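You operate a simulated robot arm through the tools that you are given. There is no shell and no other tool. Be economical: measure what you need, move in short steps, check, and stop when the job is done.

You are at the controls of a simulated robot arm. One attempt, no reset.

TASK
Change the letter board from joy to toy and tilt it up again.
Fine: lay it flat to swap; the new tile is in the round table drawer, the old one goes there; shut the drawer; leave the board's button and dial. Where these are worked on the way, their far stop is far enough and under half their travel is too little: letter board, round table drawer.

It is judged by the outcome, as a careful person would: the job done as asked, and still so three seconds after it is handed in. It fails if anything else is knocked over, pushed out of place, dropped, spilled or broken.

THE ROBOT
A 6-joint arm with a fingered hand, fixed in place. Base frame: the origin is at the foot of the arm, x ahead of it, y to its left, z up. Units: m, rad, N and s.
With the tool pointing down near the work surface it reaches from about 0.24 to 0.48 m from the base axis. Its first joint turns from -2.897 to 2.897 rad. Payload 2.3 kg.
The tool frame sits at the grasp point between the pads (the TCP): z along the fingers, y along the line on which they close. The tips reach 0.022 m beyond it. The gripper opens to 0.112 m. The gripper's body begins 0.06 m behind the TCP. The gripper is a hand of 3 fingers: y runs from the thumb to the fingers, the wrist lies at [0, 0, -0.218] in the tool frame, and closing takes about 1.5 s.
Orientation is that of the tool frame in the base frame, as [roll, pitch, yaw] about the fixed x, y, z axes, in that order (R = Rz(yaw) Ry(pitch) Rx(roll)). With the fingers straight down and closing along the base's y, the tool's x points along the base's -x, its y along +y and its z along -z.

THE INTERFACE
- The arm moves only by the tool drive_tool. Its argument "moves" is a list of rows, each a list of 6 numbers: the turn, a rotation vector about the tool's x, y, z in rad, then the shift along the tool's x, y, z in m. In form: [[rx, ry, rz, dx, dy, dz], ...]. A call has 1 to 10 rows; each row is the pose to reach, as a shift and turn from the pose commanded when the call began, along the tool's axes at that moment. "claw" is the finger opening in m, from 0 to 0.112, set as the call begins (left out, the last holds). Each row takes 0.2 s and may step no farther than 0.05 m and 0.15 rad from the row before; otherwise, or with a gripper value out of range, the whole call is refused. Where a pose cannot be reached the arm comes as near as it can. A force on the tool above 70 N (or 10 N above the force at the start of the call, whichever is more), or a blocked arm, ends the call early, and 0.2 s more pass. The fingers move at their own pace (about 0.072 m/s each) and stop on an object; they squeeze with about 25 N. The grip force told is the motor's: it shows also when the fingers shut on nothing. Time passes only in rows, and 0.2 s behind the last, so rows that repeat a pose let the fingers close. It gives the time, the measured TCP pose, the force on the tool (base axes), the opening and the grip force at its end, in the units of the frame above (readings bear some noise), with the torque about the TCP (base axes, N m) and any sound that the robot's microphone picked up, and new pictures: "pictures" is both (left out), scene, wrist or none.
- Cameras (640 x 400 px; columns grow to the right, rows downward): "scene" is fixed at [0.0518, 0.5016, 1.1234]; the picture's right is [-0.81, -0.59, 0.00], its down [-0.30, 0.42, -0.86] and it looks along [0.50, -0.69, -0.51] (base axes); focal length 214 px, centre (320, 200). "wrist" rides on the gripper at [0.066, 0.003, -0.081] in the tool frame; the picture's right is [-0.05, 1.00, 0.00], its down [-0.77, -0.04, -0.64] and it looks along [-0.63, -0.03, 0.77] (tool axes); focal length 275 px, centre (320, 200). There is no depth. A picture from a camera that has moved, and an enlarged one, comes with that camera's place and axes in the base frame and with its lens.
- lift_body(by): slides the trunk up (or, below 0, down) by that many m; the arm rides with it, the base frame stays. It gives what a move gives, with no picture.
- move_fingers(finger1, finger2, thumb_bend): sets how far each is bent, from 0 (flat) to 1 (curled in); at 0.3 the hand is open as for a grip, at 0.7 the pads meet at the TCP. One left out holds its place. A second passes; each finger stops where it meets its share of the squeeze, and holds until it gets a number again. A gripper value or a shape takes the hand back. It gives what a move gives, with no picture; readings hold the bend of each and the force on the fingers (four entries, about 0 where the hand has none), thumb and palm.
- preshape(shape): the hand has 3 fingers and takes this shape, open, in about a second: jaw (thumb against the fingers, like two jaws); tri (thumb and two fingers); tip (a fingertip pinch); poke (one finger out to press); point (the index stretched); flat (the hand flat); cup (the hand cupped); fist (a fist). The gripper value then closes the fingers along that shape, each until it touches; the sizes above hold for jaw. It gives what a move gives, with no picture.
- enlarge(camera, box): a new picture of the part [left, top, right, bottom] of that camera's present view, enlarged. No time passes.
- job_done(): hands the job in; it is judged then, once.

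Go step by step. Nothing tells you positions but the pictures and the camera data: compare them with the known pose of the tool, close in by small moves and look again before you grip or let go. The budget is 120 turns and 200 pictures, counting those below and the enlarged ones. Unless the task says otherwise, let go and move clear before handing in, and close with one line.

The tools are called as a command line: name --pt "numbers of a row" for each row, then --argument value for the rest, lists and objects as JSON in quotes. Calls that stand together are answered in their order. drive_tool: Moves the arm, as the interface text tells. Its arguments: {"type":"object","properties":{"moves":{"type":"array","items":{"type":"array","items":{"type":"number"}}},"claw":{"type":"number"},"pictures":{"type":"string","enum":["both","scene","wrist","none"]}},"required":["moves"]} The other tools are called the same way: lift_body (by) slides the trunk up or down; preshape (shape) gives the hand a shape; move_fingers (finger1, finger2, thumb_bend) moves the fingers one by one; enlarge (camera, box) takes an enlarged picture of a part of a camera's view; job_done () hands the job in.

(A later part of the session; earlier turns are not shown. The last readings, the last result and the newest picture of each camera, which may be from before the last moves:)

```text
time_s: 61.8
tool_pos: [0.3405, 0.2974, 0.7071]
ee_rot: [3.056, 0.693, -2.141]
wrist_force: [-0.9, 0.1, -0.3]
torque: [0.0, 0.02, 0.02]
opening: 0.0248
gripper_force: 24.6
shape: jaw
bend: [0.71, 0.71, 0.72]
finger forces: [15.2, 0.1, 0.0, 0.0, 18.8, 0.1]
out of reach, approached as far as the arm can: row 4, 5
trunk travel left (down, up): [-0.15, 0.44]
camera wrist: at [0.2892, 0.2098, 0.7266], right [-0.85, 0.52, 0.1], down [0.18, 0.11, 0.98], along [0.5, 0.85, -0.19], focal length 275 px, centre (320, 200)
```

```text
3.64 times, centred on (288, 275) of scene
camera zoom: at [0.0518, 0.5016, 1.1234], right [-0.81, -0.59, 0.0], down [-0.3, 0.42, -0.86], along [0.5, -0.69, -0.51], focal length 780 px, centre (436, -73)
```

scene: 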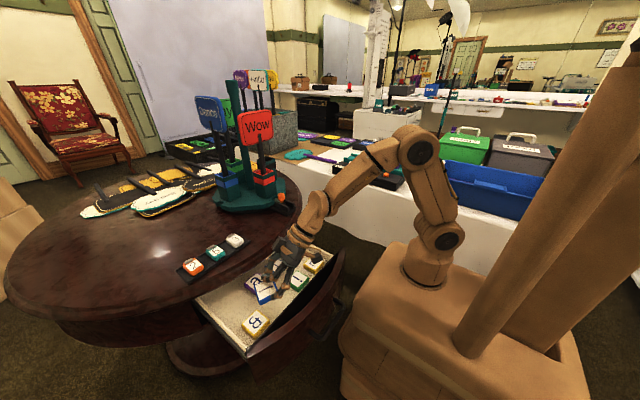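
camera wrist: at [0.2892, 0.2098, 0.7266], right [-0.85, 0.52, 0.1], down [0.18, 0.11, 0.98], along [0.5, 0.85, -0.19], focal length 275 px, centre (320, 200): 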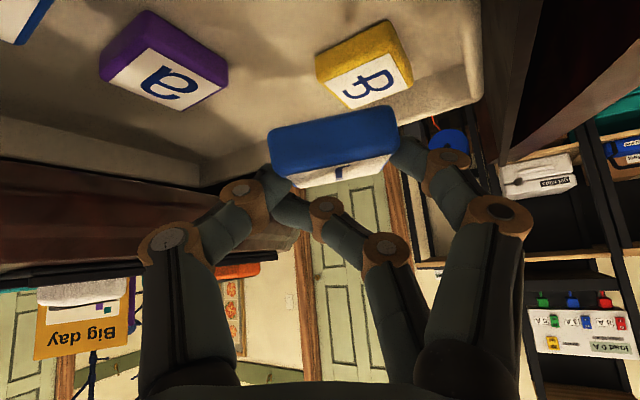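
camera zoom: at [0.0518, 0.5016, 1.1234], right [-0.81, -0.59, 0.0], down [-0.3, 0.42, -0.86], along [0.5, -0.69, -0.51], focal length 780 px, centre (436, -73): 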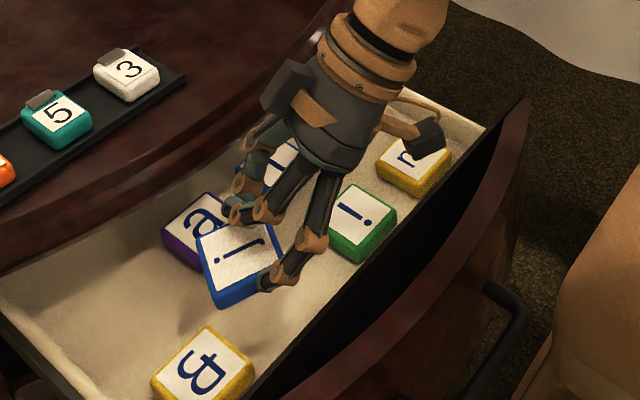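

The wrist is near a joint limit for this sideways lean; a lower trunk (wrist higher relative to the shoulder) should help. I'll raise the hand, lower the trunk 0.12, and try again.

drive_tool --pt "0 0 0 -0.021 0.002 -0.025" --pt "0 0 0 -0.042 0.004 -0.05" --pt "0 0 0 -0.063 0.006 -0.075" --pt "0 0 0 -0.083 0.0085 -0.0997" --pictures "none"

lift_body --by -0.1

```text
time_s: 62.8
tool_pos: [0.3404, 0.2942, 0.8371]
ee_rot: [3.056, 0.705, -2.141]
wrist_force: [0.2, -0.6, -0.2]
torque: [-0.01, 0.0, 0.04]
opening: 0.0245
gripper_force: 25.3
shape: jaw
bend: [0.71, 0.71, 0.72]
finger forces: [15.2, 0.0, 0.1, 0.1, 18.9, 0.0]
trunk travel left (down, up): [-0.15, 0.44]
```

```text
time_s: 64.1
tool_pos: [0.3401, 0.2935, 0.7359]
ee_rot: [3.056, 0.702, -2.139]
wrist_force: [0.9, -0.4, -0.9]
torque: [-0.02, -0.02, 0.0]
opening: 0.0246
gripper_force: 25.0
shape: jaw
bend: [0.71, 0.71, 0.72]
finger forces: [15.3, 0.1, 0.0, 0.0, 18.8, 0.1]
trunk travel left (down, up): [-0.05, 0.54]
```

drive_tool --pt "-0.065 0.0065 -0.076 0.004 -0.003 -0.005" --pt "-0.13 0.013 -0.152 0.008 -0.007 -0.008" --pt "-0.194 0.0195 -0.228 0.0125 -0.0102 -0.0092" --pt "-0.194 0.0195 -0.228 0.033 -0.0122 0.0182"

enlarge --camera "scene" --box '[200, 220, 376, 330]'

```text
time_s: 65.1
tool_pos: [0.3379, 0.287, 0.7074]
ee_rot: [3.056, 0.701, -1.841]
wrist_force: [-0.1, -0.1, -0.1]
torque: [-0.02, 0.03, -0.02]
opening: 0.0246
gripper_force: 25.2
shape: jaw
bend: [0.71, 0.71, 0.72]
finger forces: [15.4, 0.0, 0.0, 0.0, 18.8, 0.1]
out of reach, approached as far as the arm can: row 4
trunk travel left (down, up): [-0.05, 0.54]
camera wrist: at [0.3159, 0.1883, 0.7265], right [-0.96, 0.25, 0.1], down [0.14, 0.15, 0.98], along [0.23, 0.96, -0.18], focal length 275 px, centre (320, 200)
```

scene: 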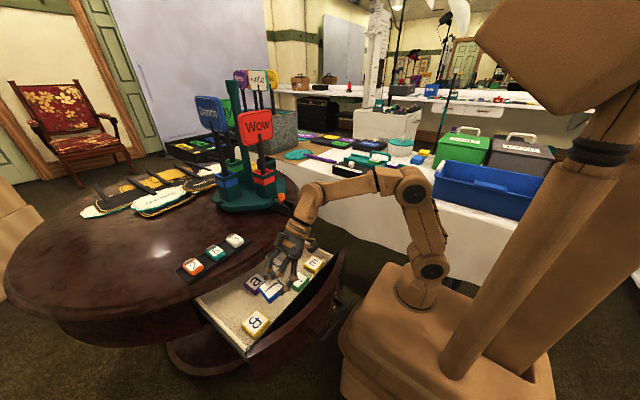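
wrist: 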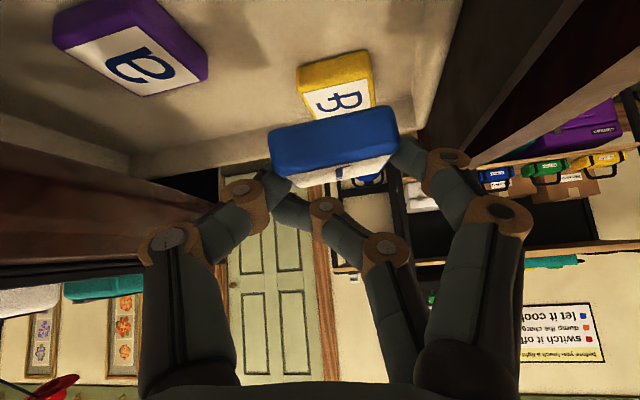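

```text
3.64 times, centred on (288, 275) of scene
camera zoom: at [0.0518, 0.5016, 1.1234], right [-0.81, -0.59, 0.0], down [-0.3, 0.42, -0.86], along [0.5, -0.69, -0.51], focal length 780 px, centre (436, -73)
```

zoom: 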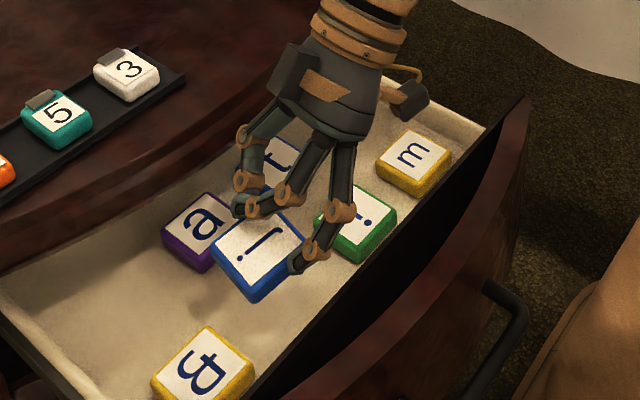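

Nearly there. I'll ease the lean by 0.25 rad (small tile tilt, a centimetre at one edge) so the arm can go down, and descend.

drive_tool --pt "0 0.12 0 0.0 0 0" --pt "0 0.25 0 0.005 -0.002 0.005" --pt "0 0.25 0 0.018 -0.0045 0.018" --pt "0 0.25 0 0.0313 -0.0067 0.0319"

enlarge --camera "scene" --box '[200, 220, 376, 330]'

```text
time_s: 66.1
tool_pos: [0.3417, 0.2868, 0.6594]
ee_rot: [3.069, 0.455, -1.815]
wrist_force: [0.3, -0.2, -0.2]
torque: [0.04, 0.04, 0.0]
opening: 0.0245
gripper_force: 24.7
shape: jaw
bend: [0.71, 0.71, 0.72]
finger forces: [15.1, 0.0, 0.1, 0.0, 18.8, 0.1]
trunk travel left (down, up): [-0.05, 0.54]
camera wrist: at [0.322, 0.1932, 0.704], right [-0.96, 0.25, 0.09], down [0.18, 0.38, 0.91], along [0.19, 0.89, -0.42], focal length 275 px, centre (320, 200)
```

scene: 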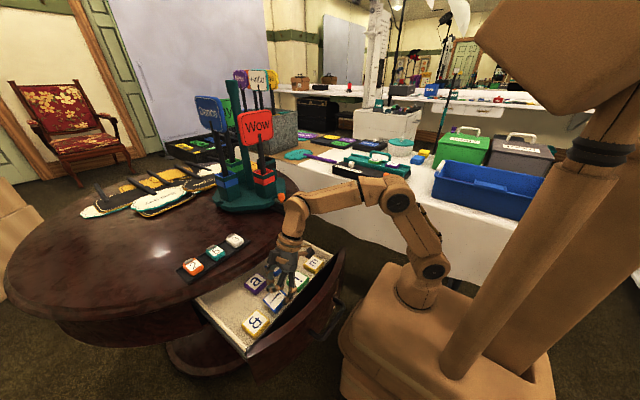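
wrist: 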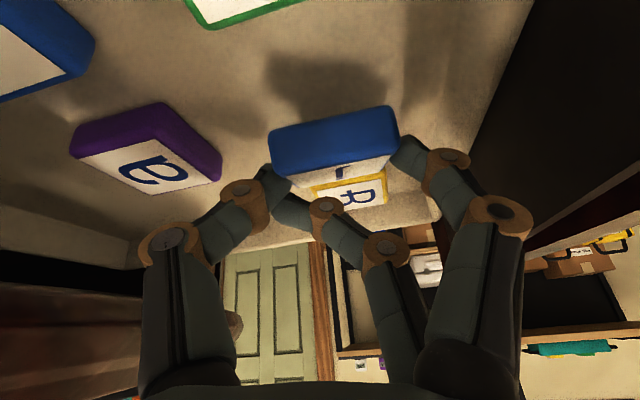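

```text
3.64 times, centred on (288, 275) of scene
camera zoom: at [0.0518, 0.5016, 1.1234], right [-0.81, -0.59, 0.0], down [-0.3, 0.42, -0.86], along [0.5, -0.69, -0.51], focal length 780 px, centre (436, -73)
```

zoom: 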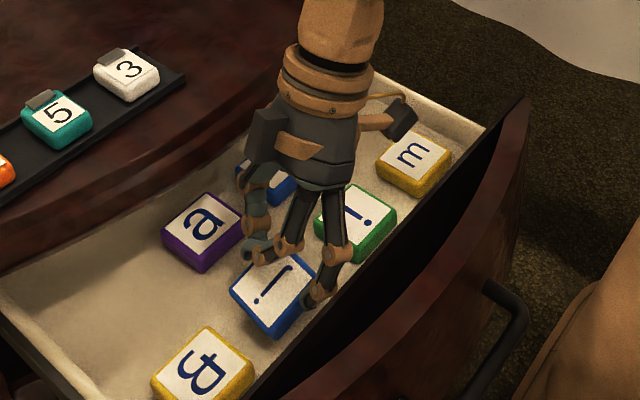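

drive_tool --pt "0 0 0 0.0022 -0.0003 0.0045" --pt "0 0 0 0.0044 -0.0006 0.009" --pt "0 0 0 0.0083 -0.0012 0.017" --pictures "wrist"

```text
time_s: 66.9
tool_pos: [0.3425, 0.284, 0.6432]
ee_rot: [3.069, 0.456, -1.815]
wrist_force: [0.0, -1.8, 3.3]
torque: [0.1, 0.09, 0.07]
opening: 0.0244
gripper_force: 25.0
shape: jaw
bend: [0.72, 0.71, 0.72]
finger forces: [15.5, 0.0, 0.1, 0.0, 19.0, 0.0]
trunk travel left (down, up): [-0.05, 0.54]
camera wrist: at [0.3224, 0.192, 0.6861], right [-0.96, 0.25, 0.09], down [0.18, 0.38, 0.91], along [0.19, 0.89, -0.41], focal length 275 px, centre (320, 200)
```

wrist: 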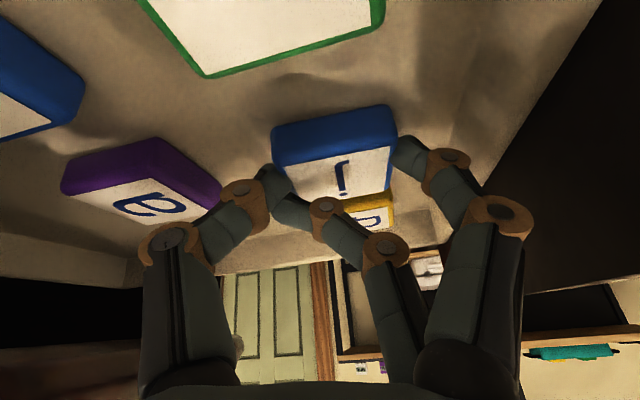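

Contact: the tile's front edge touches the drawer floor and it's being pushed flatter. A few more millimetres.

drive_tool --pt "0 0 0 0.0013 0 0.0027" --pt "0 0 0 0.0026 0 0.0054" --pictures "wrist"

```text
time_s: 67.5
tool_pos: [0.3419, 0.2845, 0.6386]
ee_rot: [3.071, 0.459, -1.816]
wrist_force: [0.8, 2.8, 19.2]
torque: [0.19, 0.3, -0.06]
opening: 0.0248
gripper_force: 25.4
shape: jaw
bend: [0.72, 0.71, 0.73]
finger forces: [17.3, 0.0, 0.0, 0.0, 21.7, 0.1]
trunk travel left (down, up): [-0.05, 0.54]
camera wrist: at [0.322, 0.1912, 0.6816], right [-0.96, 0.25, 0.08], down [0.18, 0.38, 0.91], along [0.2, 0.89, -0.41], focal length 275 px, centre (320, 200)
```

wrist: 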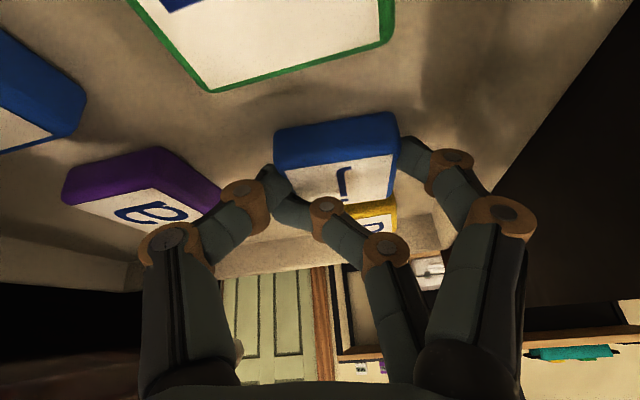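

The tile is flat on the floor (19 N down). Release with a small opening and look.

drive_tool --pt "0 0 0 -0.0008 0 -0.0016" --pt "0 0 0 -0.0008 0 -0.0016" --pt "0 0 0 -0.0008 0 -0.0016" --pt "0 0 0 -0.0008 0 -0.0016" --claw 0.06 --pictures "wrist"

enlarge --camera "scene" --box '[200, 220, 376, 330]'

```text
time_s: 68.5
tool_pos: [0.341, 0.2827, 0.6406]
ee_rot: [3.068, 0.455, -1.814]
wrist_force: [-1.0, -5.3, 15.6]
torque: [0.22, 0.32, 0.05]
opening: 0.0579
gripper_force: 0.1
shape: jaw
bend: [0.7, 0.8, 0.7]
finger forces: [3.7, 15.8, 0.0, 0.0, 0.1, 0.0]
trunk travel left (down, up): [-0.05, 0.54]
camera wrist: at [0.3213, 0.1902, 0.6833], right [-0.96, 0.25, 0.09], down [0.18, 0.38, 0.91], along [0.19, 0.89, -0.41], focal length 275 px, centre (320, 200)
```

wrist: 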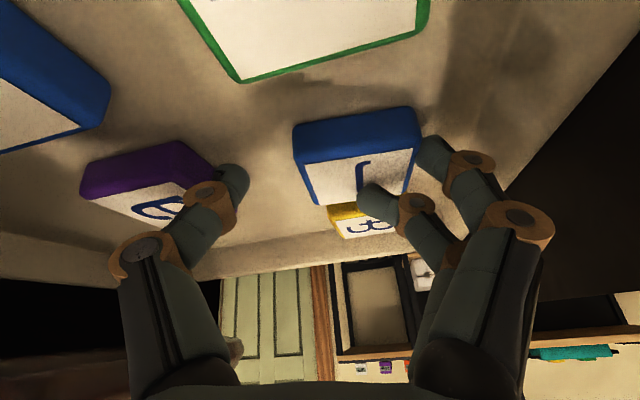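

```text
3.64 times, centred on (288, 275) of scene
camera zoom: at [0.0518, 0.5016, 1.1234], right [-0.81, -0.59, 0.0], down [-0.3, 0.42, -0.86], along [0.5, -0.69, -0.51], focal length 780 px, centre (436, -73)
```

zoom: 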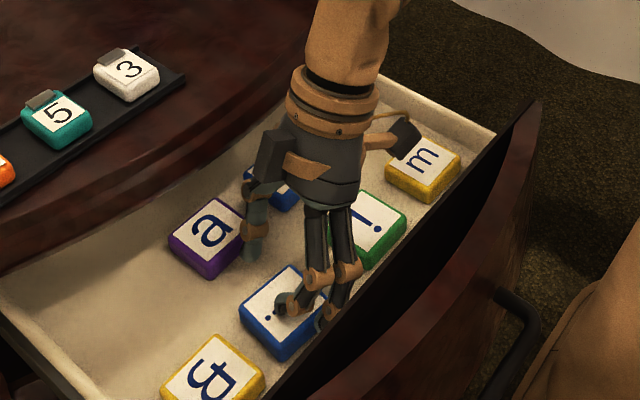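

Released; finger 2 rests on the tile top, so I go straight up.

drive_tool --pt "0 0 0 -0.0088 0.0013 -0.0179" --pt "0 0 0 -0.0176 0.0026 -0.0358" --pt "0 0 0 -0.0352 0.0052 -0.0717" --pt "0 0 0 -0.0527 0.0077 -0.1075" --pictures "both"

enlarge --camera "scene" --box '[200, 220, 376, 330]'

```text
time_s: 69.5
tool_pos: [0.3424, 0.2868, 0.7572]
ee_rot: [3.068, 0.452, -1.813]
wrist_force: [-0.6, 0.5, -0.1]
torque: [0.0, 0.0, -0.01]
opening: 0.0596
gripper_force: 0.1
shape: jaw
bend: [0.72, 0.72, 0.7]
finger forces: [0.0, 0.0, 0.0, 0.0, 0.1, 0.0]
trunk travel left (down, up): [-0.05, 0.54]
camera wrist: at [0.3218, 0.1935, 0.8017], right [-0.96, 0.25, 0.09], down [0.18, 0.38, 0.91], along [0.19, 0.89, -0.42], focal length 275 px, centre (320, 200)
```

scene: 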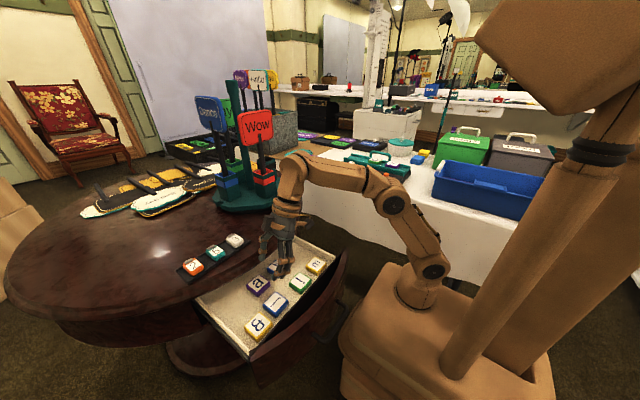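
wrist: 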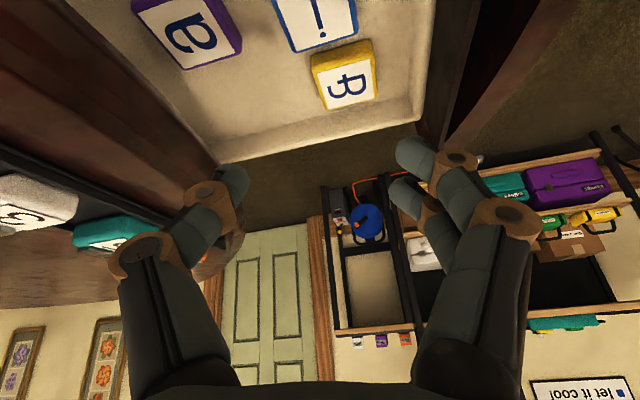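

```text
3.64 times, centred on (288, 275) of scene
camera zoom: at [0.0518, 0.5016, 1.1234], right [-0.81, -0.59, 0.0], down [-0.3, 0.42, -0.86], along [0.5, -0.69, -0.51], focal length 780 px, centre (436, -73)
```

zoom: 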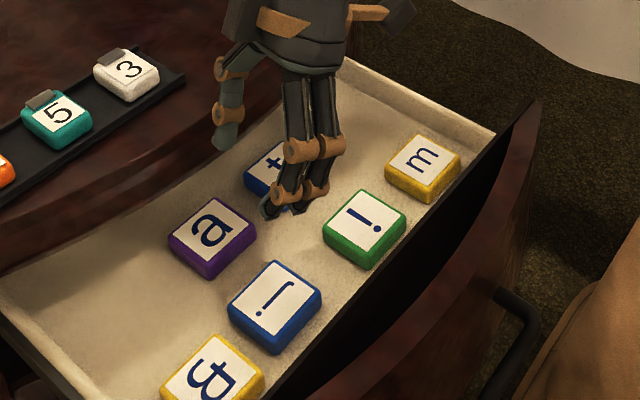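

The j tile now lies flat in the drawer. Next, the t tile: its letter top points +x, matching the leaned grasp I used on the board. I'll swing the lean to +x and open to 0.075.

drive_tool --pt "0.0653 -0.0099 0.134 0.0044 -0.0012 -0.006" --pt "0.1306 -0.0198 0.268 0.0087 -0.0023 -0.012" --pt "0.1958 -0.0296 0.402 0.0131 -0.0035 -0.018" --pt "0.2611 -0.0395 0.536 0.0175 -0.0047 -0.024" --pt "0.3264 -0.0494 0.67 0.0218 -0.0058 -0.03" --pt "0.3917 -0.0593 0.804 0.0262 -0.007 -0.036" --pt "0.4569 -0.0692 0.938 0.0306 -0.0082 -0.041" --pt "0.5222 -0.079 1.072 0.0349 -0.0093 -0.047" --pt "0.5874 -0.0889 1.2065 0.0393 -0.0105 -0.0533" --claw 0.075 --pictures "none"

drive_tool --pt "0 -0.125 0 0 0 0" --pt "0 -0.25 0 0 0 0"

enlarge --camera "scene" --box '[200, 220, 376, 330]'

```text
time_s: 71.5
tool_pos: [0.342, 0.2245, 0.7889]
ee_rot: [3.064, 0.452, 3.117]
wrist_force: [0.3, 0.5, 0.3]
torque: [-0.01, 0.01, -0.03]
opening: 0.0746
gripper_force: 0.0
shape: jaw
bend: [0.69, 0.69, 0.66]
finger forces: [0.1, 0.0, 0.0, 0.0, 0.1, 0.1]
trunk travel left (down, up): [-0.05, 0.54]
```

```text
time_s: 72.1
tool_pos: [0.3415, 0.2245, 0.7898]
ee_rot: [3.051, 0.703, 3.095]
wrist_force: [-0.3, -0.6, 0.5]
torque: [0.0, 0.01, -0.02]
opening: 0.0748
gripper_force: 0.1
shape: jaw
bend: [0.69, 0.69, 0.66]
finger forces: [0.1, 0.0, 0.0, 0.1, 0.1, 0.0]
trunk travel left (down, up): [-0.05, 0.54]
camera wrist: at [0.2396, 0.2249, 0.808], right [0.02, 0.99, 0.1], down [0.18, -0.1, 0.98], along [0.98, 0.0, -0.18], focal length 275 px, centre (320, 200)
```

scene: 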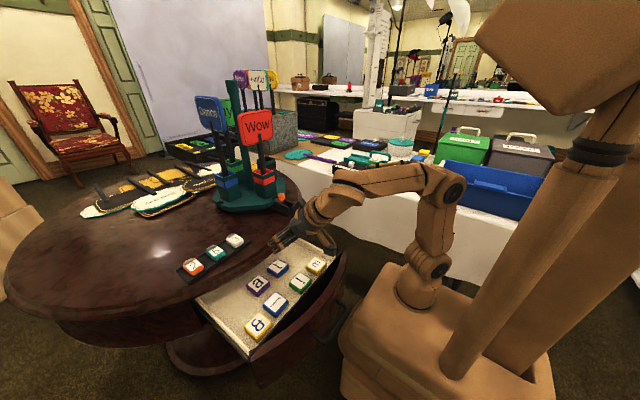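
wrist: 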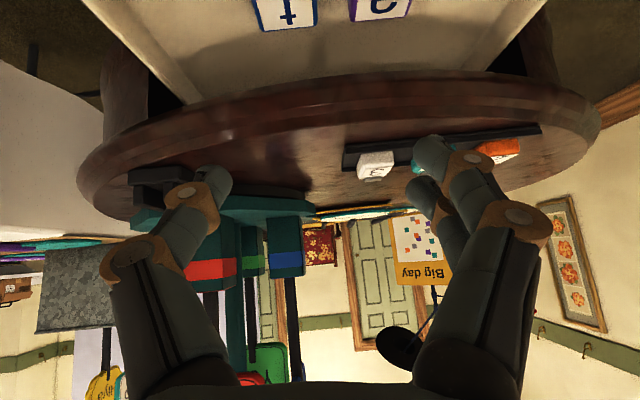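

```text
3.64 times, centred on (288, 275) of scene
camera zoom: at [0.0518, 0.5016, 1.1234], right [-0.81, -0.59, 0.0], down [-0.3, 0.42, -0.86], along [0.5, -0.69, -0.51], focal length 780 px, centre (436, -73)
```

zoom: 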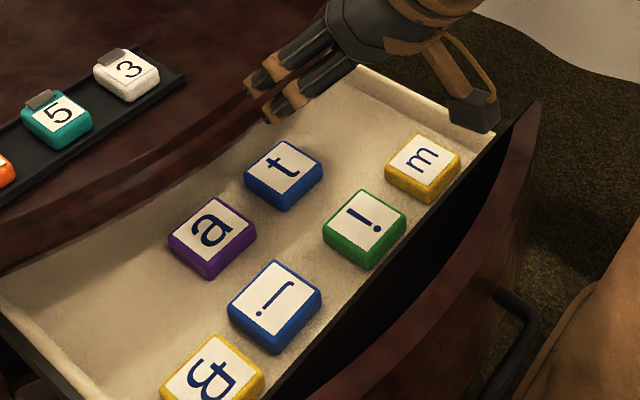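

Everything sits neatly. The t tile is at about (0.414, 0.215, top 0.623). Closing in to look before the final descent.

drive_tool --pt "0 0 0 0.0043 -0.0043 0.022" --pt "0 0 0 0.0087 -0.0087 0.0445" --pt "0 0 0 0.013 -0.013 0.0668" --pictures "wrist"

enlarge --camera "scene" --box '[200, 220, 376, 330]'

```text
time_s: 72.9
tool_pos: [0.376, 0.2174, 0.7293]
ee_rot: [3.05, 0.7, 3.096]
wrist_force: [0.4, -0.6, -0.1]
torque: [0.01, 0.02, 0.01]
opening: 0.0743
gripper_force: 0.1
shape: jaw
bend: [0.69, 0.69, 0.66]
finger forces: [0.1, 0.1, 0.0, 0.0, 0.1, 0.0]
trunk travel left (down, up): [-0.05, 0.54]
camera wrist: at [0.2745, 0.2171, 0.7489], right [0.02, 0.99, 0.1], down [0.18, -0.1, 0.98], along [0.98, 0.0, -0.18], focal length 275 px, centre (320, 200)
```

wrist: 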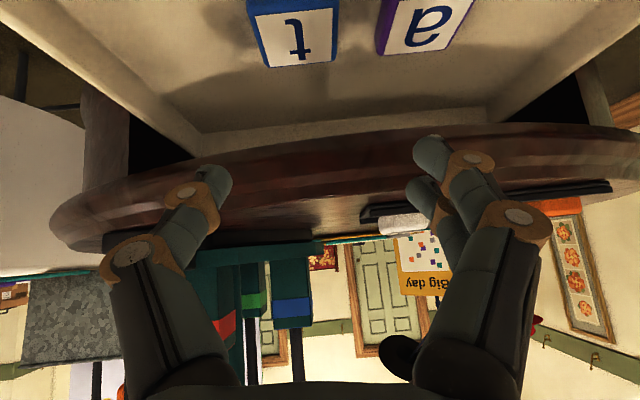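

```text
3.64 times, centred on (288, 275) of scene
camera zoom: at [0.0518, 0.5016, 1.1234], right [-0.81, -0.59, 0.0], down [-0.3, 0.42, -0.86], along [0.5, -0.69, -0.51], focal length 780 px, centre (436, -73)
```

zoom: 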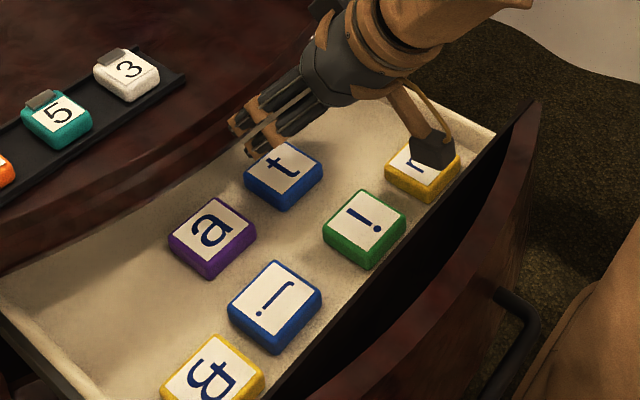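

drive_tool --pt "0 0 0 -0.0022 -0.004 0.0173" --pt "0 0 0 0.01 -0.0058 0.039" --pt "0 0 0 0.022 -0.0076 0.061" --pt "0 0 0 0.0322 -0.009 0.0795" --pictures "wrist"

enlarge --camera "scene" --box '[230, 220, 342, 290]'

```text
time_s: 73.9
tool_pos: [0.4036, 0.2142, 0.6477]
ee_rot: [3.051, 0.702, 3.096]
wrist_force: [1.0, 0.3, -0.4]
torque: [0.02, 0.01, 0.04]
opening: 0.0751
gripper_force: 0.1
shape: jaw
bend: [0.69, 0.69, 0.66]
finger forces: [0.0, 0.0, 0.0, 0.0, 0.1, 0.1]
trunk travel left (down, up): [-0.05, 0.54]
camera wrist: at [0.3013, 0.2142, 0.6664], right [0.02, 0.99, 0.1], down [0.18, -0.1, 0.98], along [0.98, 0.0, -0.18], focal length 275 px, centre (320, 200)
```

wrist: 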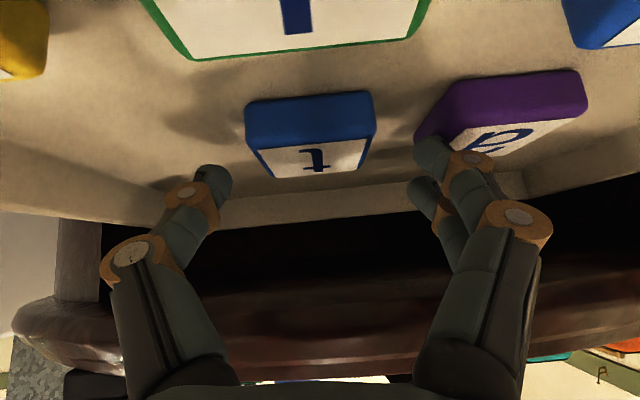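

```text
5.71 times, centred on (286, 255) of scene
camera zoom: at [0.0518, 0.5016, 1.1234], right [-0.81, -0.59, 0.0], down [-0.3, 0.42, -0.86], along [0.5, -0.69, -0.51], focal length 1226 px, centre (514, -114)
```

zoom: 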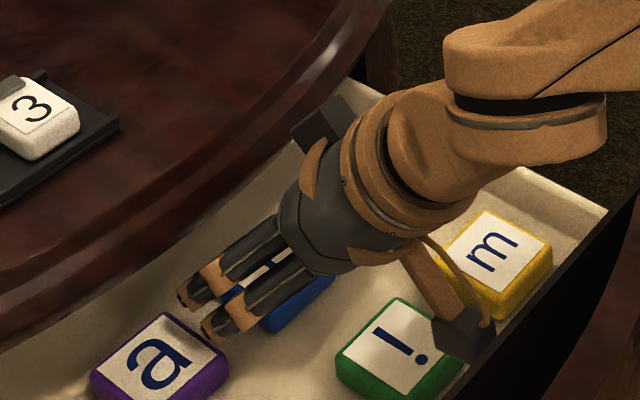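

Shift 4 mm away from "a", narrow the opening, and go down the last centimetre.

drive_tool --pt "0 0 0 0 -0.004 0" --pt "0 0 0 0.003 -0.0045 0.0042" --pt "0 0 0 0.0059 -0.0047 0.0084" --claw 0.068 --pictures "wrist"

```text
time_s: 74.7
tool_pos: [0.4041, 0.2085, 0.637]
ee_rot: [3.05, 0.702, 3.095]
wrist_force: [-0.1, 0.2, 1.3]
torque: [0.0, 0.03, -0.02]
opening: 0.0684
gripper_force: 0.0
shape: jaw
bend: [0.71, 0.71, 0.71]
finger forces: [0.0, 0.1, 0.0, 0.1, 0.0, 0.1]
trunk travel left (down, up): [-0.05, 0.54]
camera wrist: at [0.301, 0.2095, 0.6562], right [0.02, 0.99, 0.1], down [0.18, -0.1, 0.98], along [0.98, 0.0, -0.18], focal length 275 px, centre (320, 200)
```

wrist: 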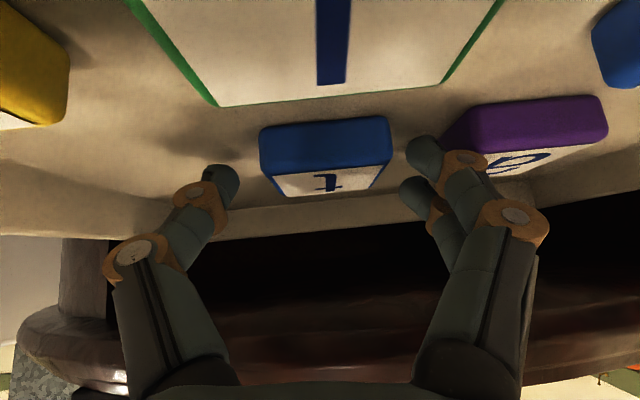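

Matches the picture from the j grasp. Lower 2.5 mm and close.

drive_tool --pt "0 0 0 0.0016 0 0.0019" --pt "0 0 0 0.0016 0 0.0019" --pictures "none"

drive_tool --pt "0 0 0 0 0 0" --pt "0 0 0 0 0 0" --pt "0 0 0 0 0 0" --pt "0 0 0 0 0 0" --pt "0 0 0 0 0 0" --claw 0.03 --pictures "wrist"

```text
time_s: 75.3
tool_pos: [0.4024, 0.2085, 0.6341]
ee_rot: [3.053, 0.701, 3.098]
wrist_force: [-0.5, 0.3, 0.0]
torque: [-0.02, 0.0, -0.03]
opening: 0.0686
gripper_force: 0.1
shape: jaw
bend: [0.71, 0.71, 0.71]
finger forces: [0.0, 0.0, 0.0, 0.0, 0.0, 0.0]
trunk travel left (down, up): [-0.05, 0.54]
```

```text
time_s: 76.5
tool_pos: [0.403, 0.2093, 0.6345]
ee_rot: [3.05, 0.702, 3.095]
wrist_force: [0.9, -0.1, 4.3]
torque: [0.12, -0.11, 0.01]
opening: 0.041
gripper_force: 24.6
shape: jaw
bend: [0.73, 0.74, 0.7]
finger forces: [11.7, 11.2, 0.1, 0.0, 22.6, 0.0]
trunk travel left (down, up): [-0.05, 0.54]
camera wrist: at [0.3006, 0.2091, 0.6533], right [0.02, 0.99, 0.1], down [0.18, -0.1, 0.98], along [0.98, 0.0, -0.18], focal length 275 px, centre (320, 200)
```

wrist: 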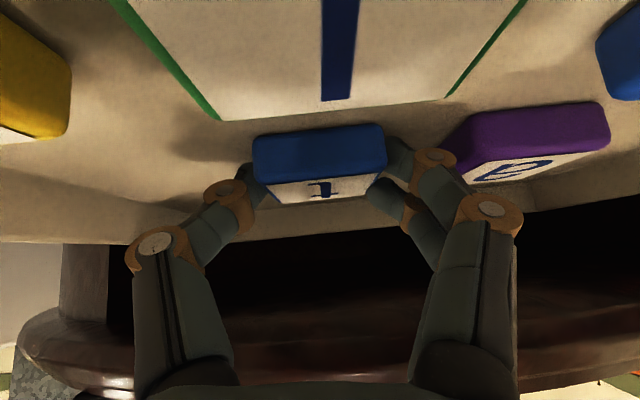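

All three fingers hold the t tile. Lifting it out along a path that clears the rim and the drawer's front wall.

drive_tool --pt "0 0 0 -0.0091 0.0014 -0.0184" --pt "0 0 0 -0.0183 0.0029 -0.0369" --pt "0 0 0 -0.0237 0.0037 -0.0479" --pt "0 0 0 -0.0133 0.0042 -0.062" --pt "0 0 0 -0.0072 0.0054 -0.0856" --pt "0 0 0 -0.0395 0.0089 -0.1236"

enlarge --camera "scene" --box '[200, 220, 376, 330]'

```text
time_s: 77.9
tool_pos: [0.3548, 0.2105, 0.7566]
ee_rot: [3.052, 0.702, 3.097]
wrist_force: [-0.5, 0.0, 0.5]
torque: [-0.01, 0.01, 0.01]
opening: 0.0404
gripper_force: 25.0
shape: jaw
bend: [0.73, 0.74, 0.7]
finger forces: [12.9, 12.9, 0.1, 0.0, 22.4, 0.0]
trunk travel left (down, up): [-0.05, 0.54]
camera wrist: at [0.2526, 0.2102, 0.7751], right [0.02, 0.99, 0.1], down [0.18, -0.1, 0.98], along [0.98, 0.0, -0.18], focal length 275 px, centre (320, 200)
```

scene: 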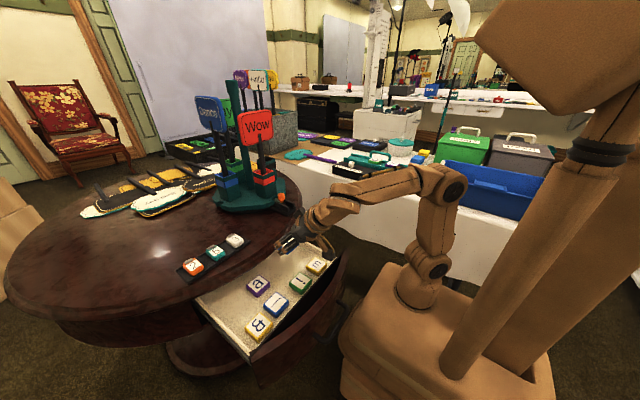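
wrist: 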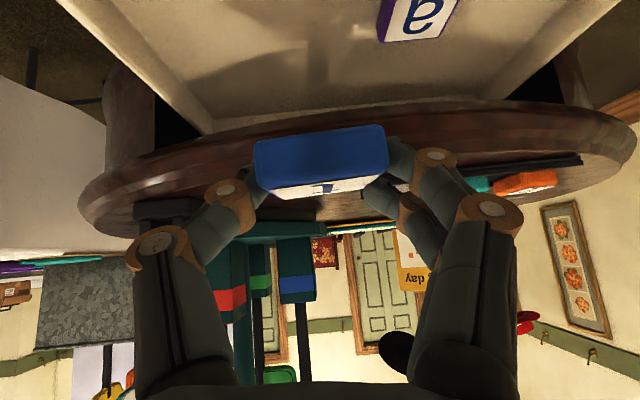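

```text
3.64 times, centred on (288, 275) of scene
camera zoom: at [0.0518, 0.5016, 1.1234], right [-0.81, -0.59, 0.0], down [-0.3, 0.42, -0.86], along [0.5, -0.69, -0.51], focal length 780 px, centre (436, -73)
```

zoom: 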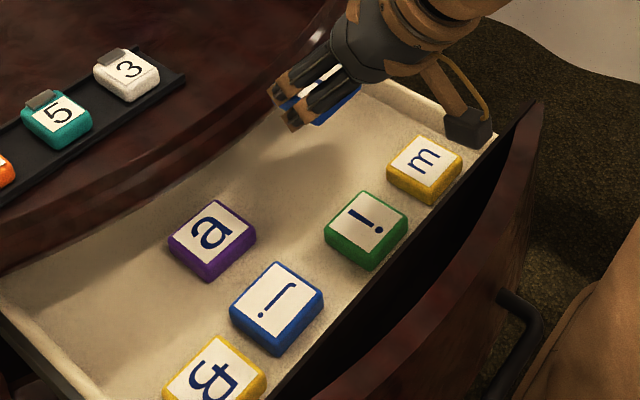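

The t tile is out and held. Straighten the hand, raise the trunk, and travel to the board.

drive_tool --pt "0 0.14 0 -0.003 0.001 -0.013" --pt "0 0.28 0 -0.006 0.002 -0.026" --pt "0 0.42 0 -0.01 0.003 -0.039" --pt "0 0.56 0 -0.013 0.004 -0.052" --pt "0 0.7 0 -0.016 0.004 -0.065" --pictures "none"

lift_body --by 0.27

drive_tool --pt "0 0 0 0 -0.03 0.0" --pt "0 0 0.13 0 -0.06 0.0" --pt "0 0 0.26 0 -0.1 0" --pt "0 0 0.4 0 -0.145 0" --pt "0 0 0.54 0 -0.19 0" --pt "0 0 0.68 0 -0.23 0.01" --pt "0 0 0.82 -0.005 -0.27 0.02" --pt "0 0 0.96 -0.01 -0.31 0.03" --pt "0 0 1.1 -0.015 -0.34 0.04" --pt "0 0 1.24 -0.02 -0.37 0.05" --pictures "wrist"

```text
time_s: 79.1
tool_pos: [0.3107, 0.1655, 0.8038]
ee_rot: [3.073, 0.005, -3.13]
wrist_force: [0.3, -0.4, -1.0]
torque: [-0.03, -0.03, 0.02]
opening: 0.0394
gripper_force: 24.8
shape: jaw
bend: [0.73, 0.74, 0.7]
finger forces: [12.5, 10.8, 0.0, 0.0, 21.9, 0.0]
out of reach, approached as far as the arm can: row 4, 5
trunk travel left (down, up): [-0.05, 0.54]
```

```text
time_s: 81.8
tool_pos: [0.3109, 0.1673, 1.0735]
ee_rot: [3.071, 0.005, -3.129]
wrist_force: [1.0, 0.3, 0.0]
torque: [0.01, 0.01, -0.03]
opening: 0.0395
gripper_force: 25.0
shape: jaw
bend: [0.73, 0.74, 0.7]
finger forces: [12.5, 10.7, 0.0, 0.0, 22.0, 0.0]
trunk travel left (down, up): [-0.32, 0.27]
```

```text
time_s: 84.0
tool_pos: [0.3372, -0.2039, 0.9996]
ee_rot: [3.116, -0.065, 1.912]
wrist_force: [0.8, 0.2, 0.1]
torque: [0.02, 0.0, -0.03]
opening: 0.0397
gripper_force: 25.1
shape: jaw
bend: [0.73, 0.74, 0.7]
finger forces: [12.6, 11.1, 0.0, 0.0, 22.0, 0.0]
trunk travel left (down, up): [-0.32, 0.27]
camera wrist: at [0.3189, -0.1453, 1.0841], right [0.96, 0.29, 0.02], down [0.22, -0.78, 0.58], along [0.19, -0.55, -0.81], focal length 275 px, centre (320, 200)
```

wrist: 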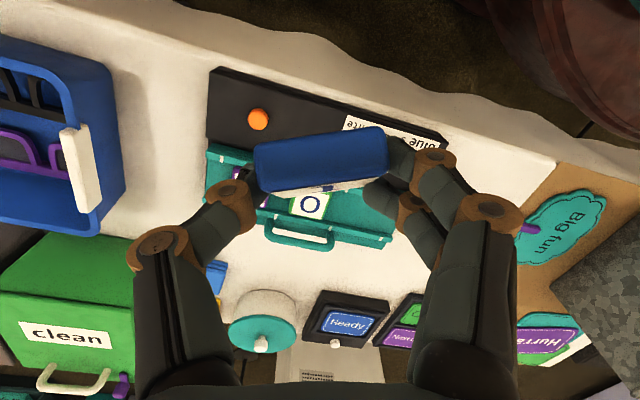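

Now lean the hand toward −y (slightly more than before, to level the tile) and bring t above the empty slot.

drive_tool --pt "0.0133 -0.1247 0.048 -0.0228 0.0092 0.0152" --pt "0.0266 -0.2494 0.096 -0.0456 0.0184 0.0305" --pt "0.0399 -0.3741 0.144 -0.0684 0.0276 0.0457" --pt "0.0531 -0.4989 0.192 -0.0911 0.0369 0.0609" --pt "0.0664 -0.6236 0.24 -0.1139 0.0461 0.0761" --pt "0.0797 -0.7483 0.288 -0.1367 0.0553 0.0914" --pt "0.093 -0.873 0.336 -0.1595 0.0645 0.1066"

enlarge --camera "scene" --box '[325, 115, 415, 171]'

```text
time_s: 85.7
tool_pos: [0.4509, -0.3201, 0.8862]
ee_rot: [3.054, 0.803, 1.514]
wrist_force: [0.5, 0.3, -0.2]
torque: [0.0, -0.02, -0.01]
opening: 0.0391
gripper_force: 24.7
shape: jaw
bend: [0.73, 0.74, 0.7]
finger forces: [12.9, 10.9, 0.1, 0.1, 21.8, 0.0]
trunk travel left (down, up): [-0.32, 0.27]
camera wrist: at [0.4545, -0.2159, 0.8935], right [1.0, -0.03, 0.09], down [-0.1, -0.08, 0.99], along [-0.02, -1.0, -0.08], focal length 275 px, centre (320, 200)
```

scene: 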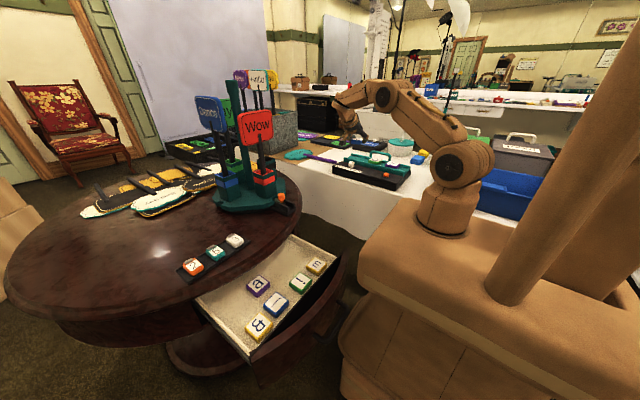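
wrist: 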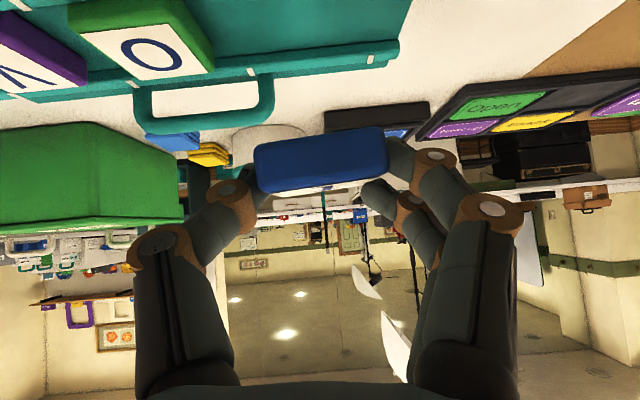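

```text
7.11 times, centred on (370, 143) of scene
camera zoom: at [0.0518, 0.5016, 1.1234], right [-0.81, -0.59, 0.0], down [-0.3, 0.42, -0.86], along [0.5, -0.69, -0.51], focal length 1525 px, centre (-36, 605)
```

zoom: 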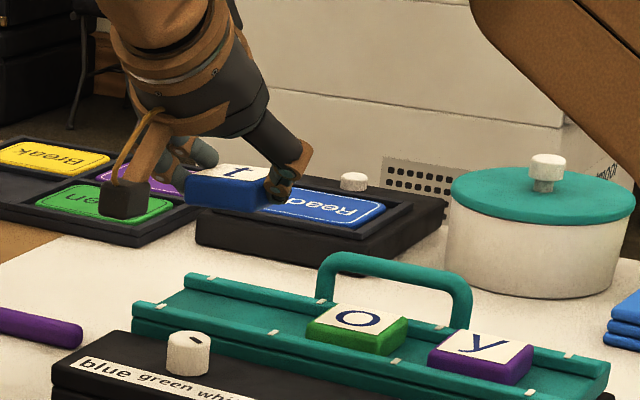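

The t reads the same way up as o and y. Shift over the slot first, then descend to just above it.

drive_tool --pt "0 0 0 -0.001 0.0 0.0226" --pt "0 0 0 0.016 -0.0013 0.0385" --pt "0 0 0 0.0285 -0.0023 0.051"

enlarge --camera "scene" --box '[325, 120, 415, 176]'

```text
time_s: 86.5
tool_pos: [0.4505, -0.339, 0.8295]
ee_rot: [3.056, 0.801, 1.514]
wrist_force: [-0.7, 0.6, -0.6]
torque: [0.0, 0.07, -0.03]
opening: 0.0392
gripper_force: 24.4
shape: jaw
bend: [0.73, 0.74, 0.7]
finger forces: [12.9, 10.7, 0.0, 0.0, 21.8, 0.0]
trunk travel left (down, up): [-0.32, 0.27]
camera wrist: at [0.4533, -0.2344, 0.838], right [1.0, -0.03, 0.09], down [-0.1, -0.08, 0.99], along [-0.02, -1.0, -0.08], focal length 275 px, centre (320, 200)
```

scene: 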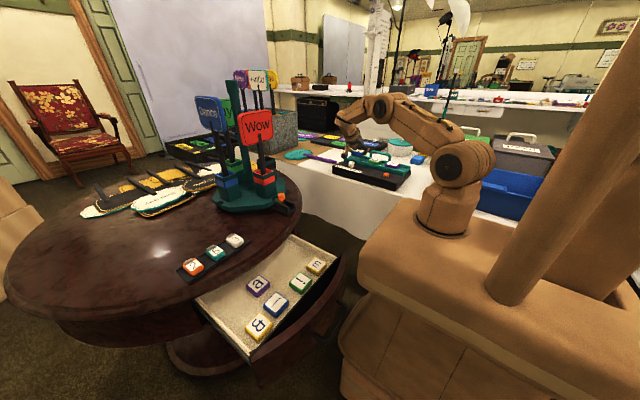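
wrist: 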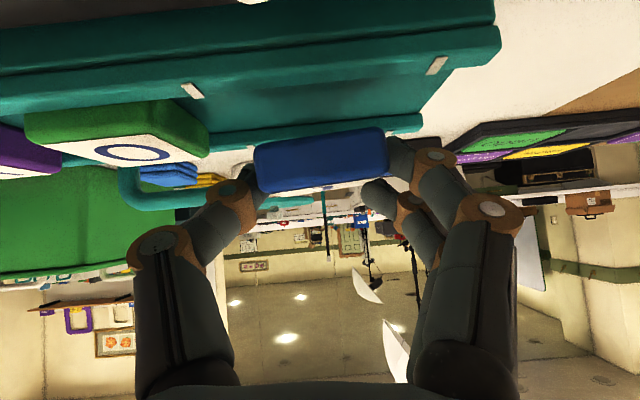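

```text
7.11 times, centred on (370, 148) of scene
camera zoom: at [0.0518, 0.5016, 1.1234], right [-0.81, -0.59, 0.0], down [-0.3, 0.42, -0.86], along [0.5, -0.69, -0.51], focal length 1525 px, centre (-36, 570)
```

zoom: 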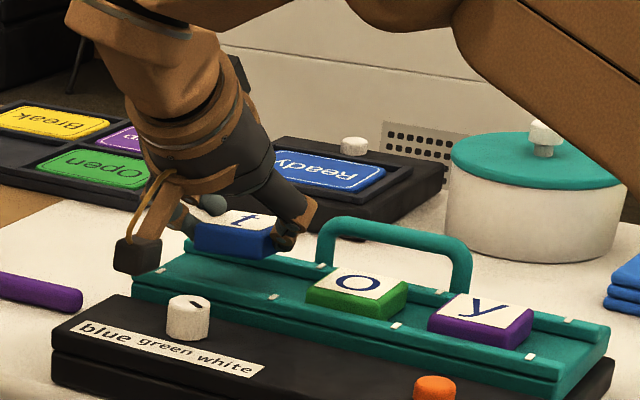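

drive_tool --pt "0 0 0 0.0036 -0.001 0.0035" --pt "0 0 0 0.0072 -0.0015 0.0069" --pt "0 0 0 0.0101 -0.002 0.0097"

enlarge --camera "scene" --box '[325, 120, 415, 176]'

```text
time_s: 87.2
tool_pos: [0.4503, -0.3374, 0.814]
ee_rot: [3.056, 0.8, 1.515]
wrist_force: [0.2, -0.2, -0.2]
torque: [0.01, 0.02, -0.04]
opening: 0.0392
gripper_force: 25.0
shape: jaw
bend: [0.73, 0.74, 0.7]
finger forces: [13.0, 10.6, 0.1, 0.0, 21.8, 0.1]
trunk travel left (down, up): [-0.32, 0.27]
camera wrist: at [0.4532, -0.2335, 0.8232], right [1.0, -0.03, 0.09], down [-0.1, -0.08, 0.99], along [-0.02, -1.0, -0.08], focal length 275 px, centre (320, 200)
```

scene: 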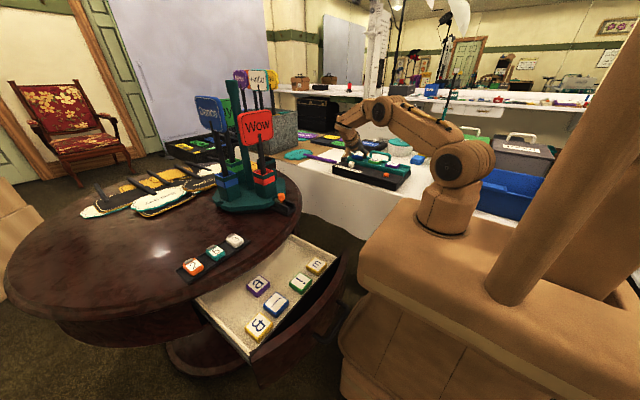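
wrist: 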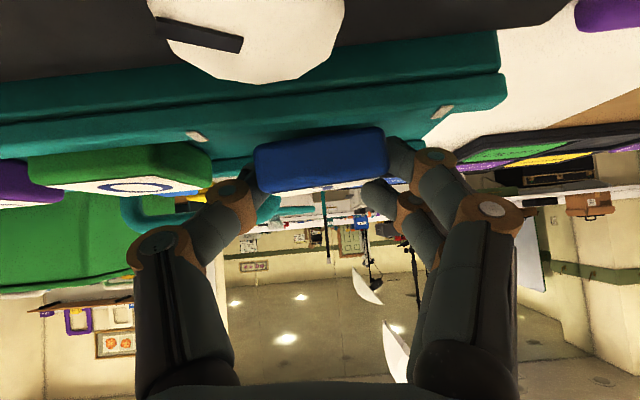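

```text
7.11 times, centred on (370, 148) of scene
camera zoom: at [0.0518, 0.5016, 1.1234], right [-0.81, -0.59, 0.0], down [-0.3, 0.42, -0.86], along [0.5, -0.69, -0.51], focal length 1525 px, centre (-36, 570)
```

zoom: 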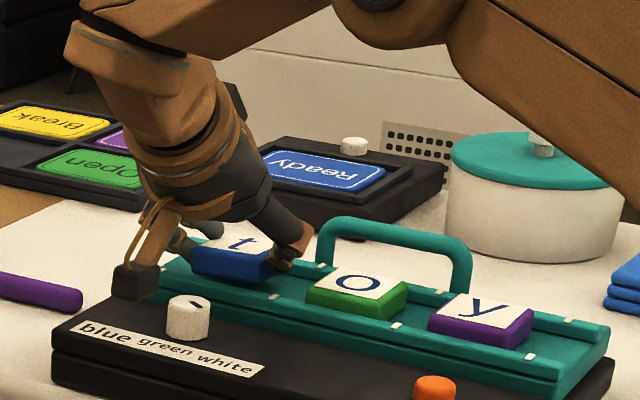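

drive_tool --pt "0 0 0 0.0029 0 0.0028" --pt "0 0 0 0.005 0 0.0049"

enlarge --camera "scene" --box '[325, 120, 415, 176]'

```text
time_s: 87.8
tool_pos: [0.4516, -0.3366, 0.8079]
ee_rot: [3.054, 0.802, 1.516]
wrist_force: [0.5, 1.3, 8.0]
torque: [-0.19, -0.23, 0.04]
opening: 0.0392
gripper_force: 24.4
shape: jaw
bend: [0.73, 0.74, 0.7]
finger forces: [12.9, 16.7, 0.0, 0.1, 22.1, 0.1]
trunk travel left (down, up): [-0.32, 0.27]
camera wrist: at [0.4535, -0.2333, 0.8162], right [1.0, -0.02, 0.1], down [-0.1, -0.08, 0.99], along [-0.02, -1.0, -0.08], focal length 275 px, centre (320, 200)
```

scene: 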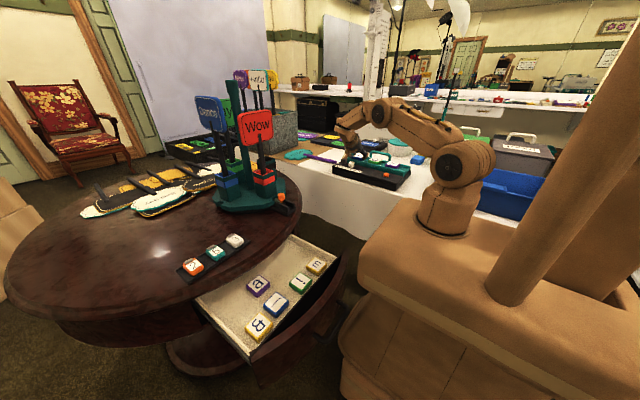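
wrist: 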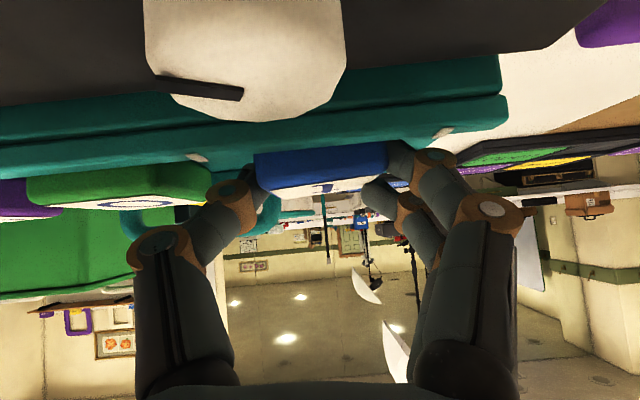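

```text
7.11 times, centred on (370, 148) of scene
camera zoom: at [0.0518, 0.5016, 1.1234], right [-0.81, -0.59, 0.0], down [-0.3, 0.42, -0.86], along [0.5, -0.69, -0.51], focal length 1525 px, centre (-36, 570)
```

zoom: 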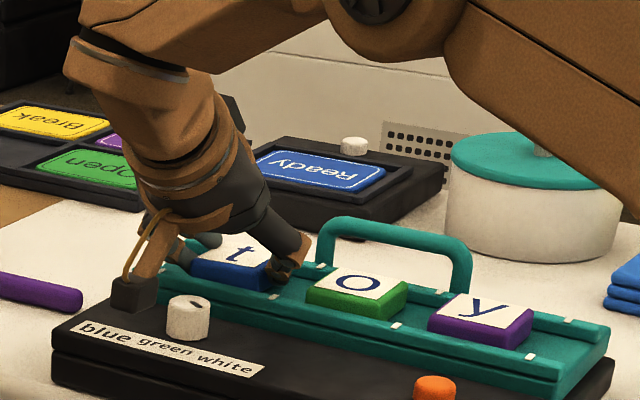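

The tile has seated (8 N). Release with a small opening.

drive_tool --pt "0 0 0 0 0 0" --pt "0 0 0 0 0 0" --pt "0 0 0 0 0 0" --pt "0 0 0 0 0 0" --claw 0.062

enlarge --camera "scene" --box '[325, 120, 415, 176]'

```text
time_s: 88.8
tool_pos: [0.4514, -0.3366, 0.807]
ee_rot: [3.056, 0.801, 1.516]
wrist_force: [0.4, -0.4, 0.7]
torque: [0.01, 0.02, -0.02]
opening: 0.0614
gripper_force: 0.0
shape: jaw
bend: [0.72, 0.72, 0.7]
finger forces: [0.1, 0.0, 0.0, 0.1, 0.1, 0.1]
trunk travel left (down, up): [-0.32, 0.27]
camera wrist: at [0.4536, -0.2337, 0.8149], right [1.0, -0.03, 0.09], down [-0.1, -0.08, 0.99], along [-0.02, -1.0, -0.08], focal length 275 px, centre (320, 200)
```

scene: 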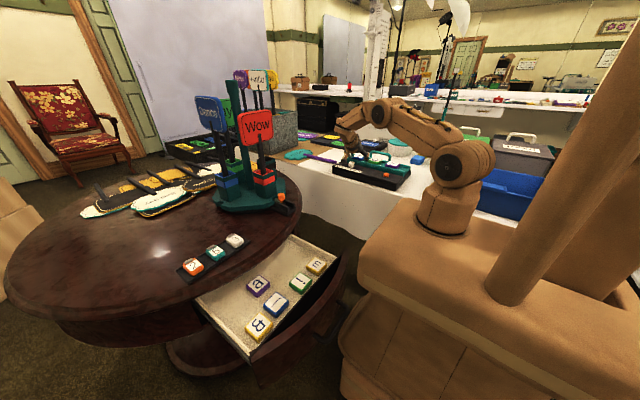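
wrist: 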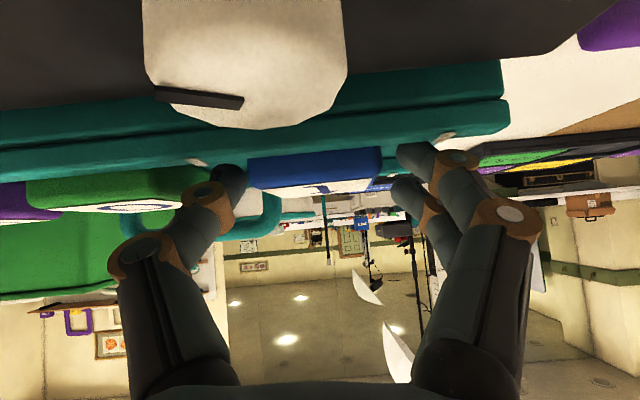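

```text
7.11 times, centred on (370, 148) of scene
camera zoom: at [0.0518, 0.5016, 1.1234], right [-0.81, -0.59, 0.0], down [-0.3, 0.42, -0.86], along [0.5, -0.69, -0.51], focal length 1525 px, centre (-36, 570)
```

zoom: 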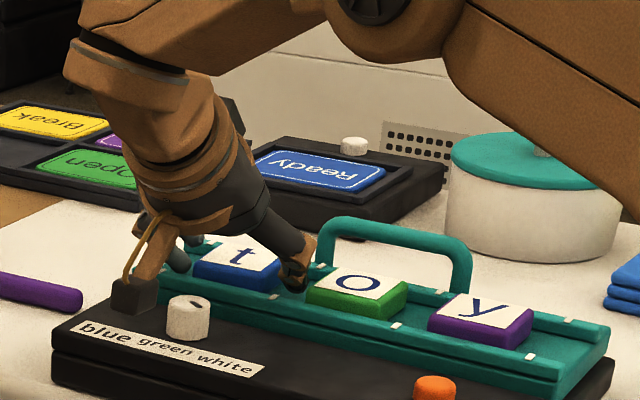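

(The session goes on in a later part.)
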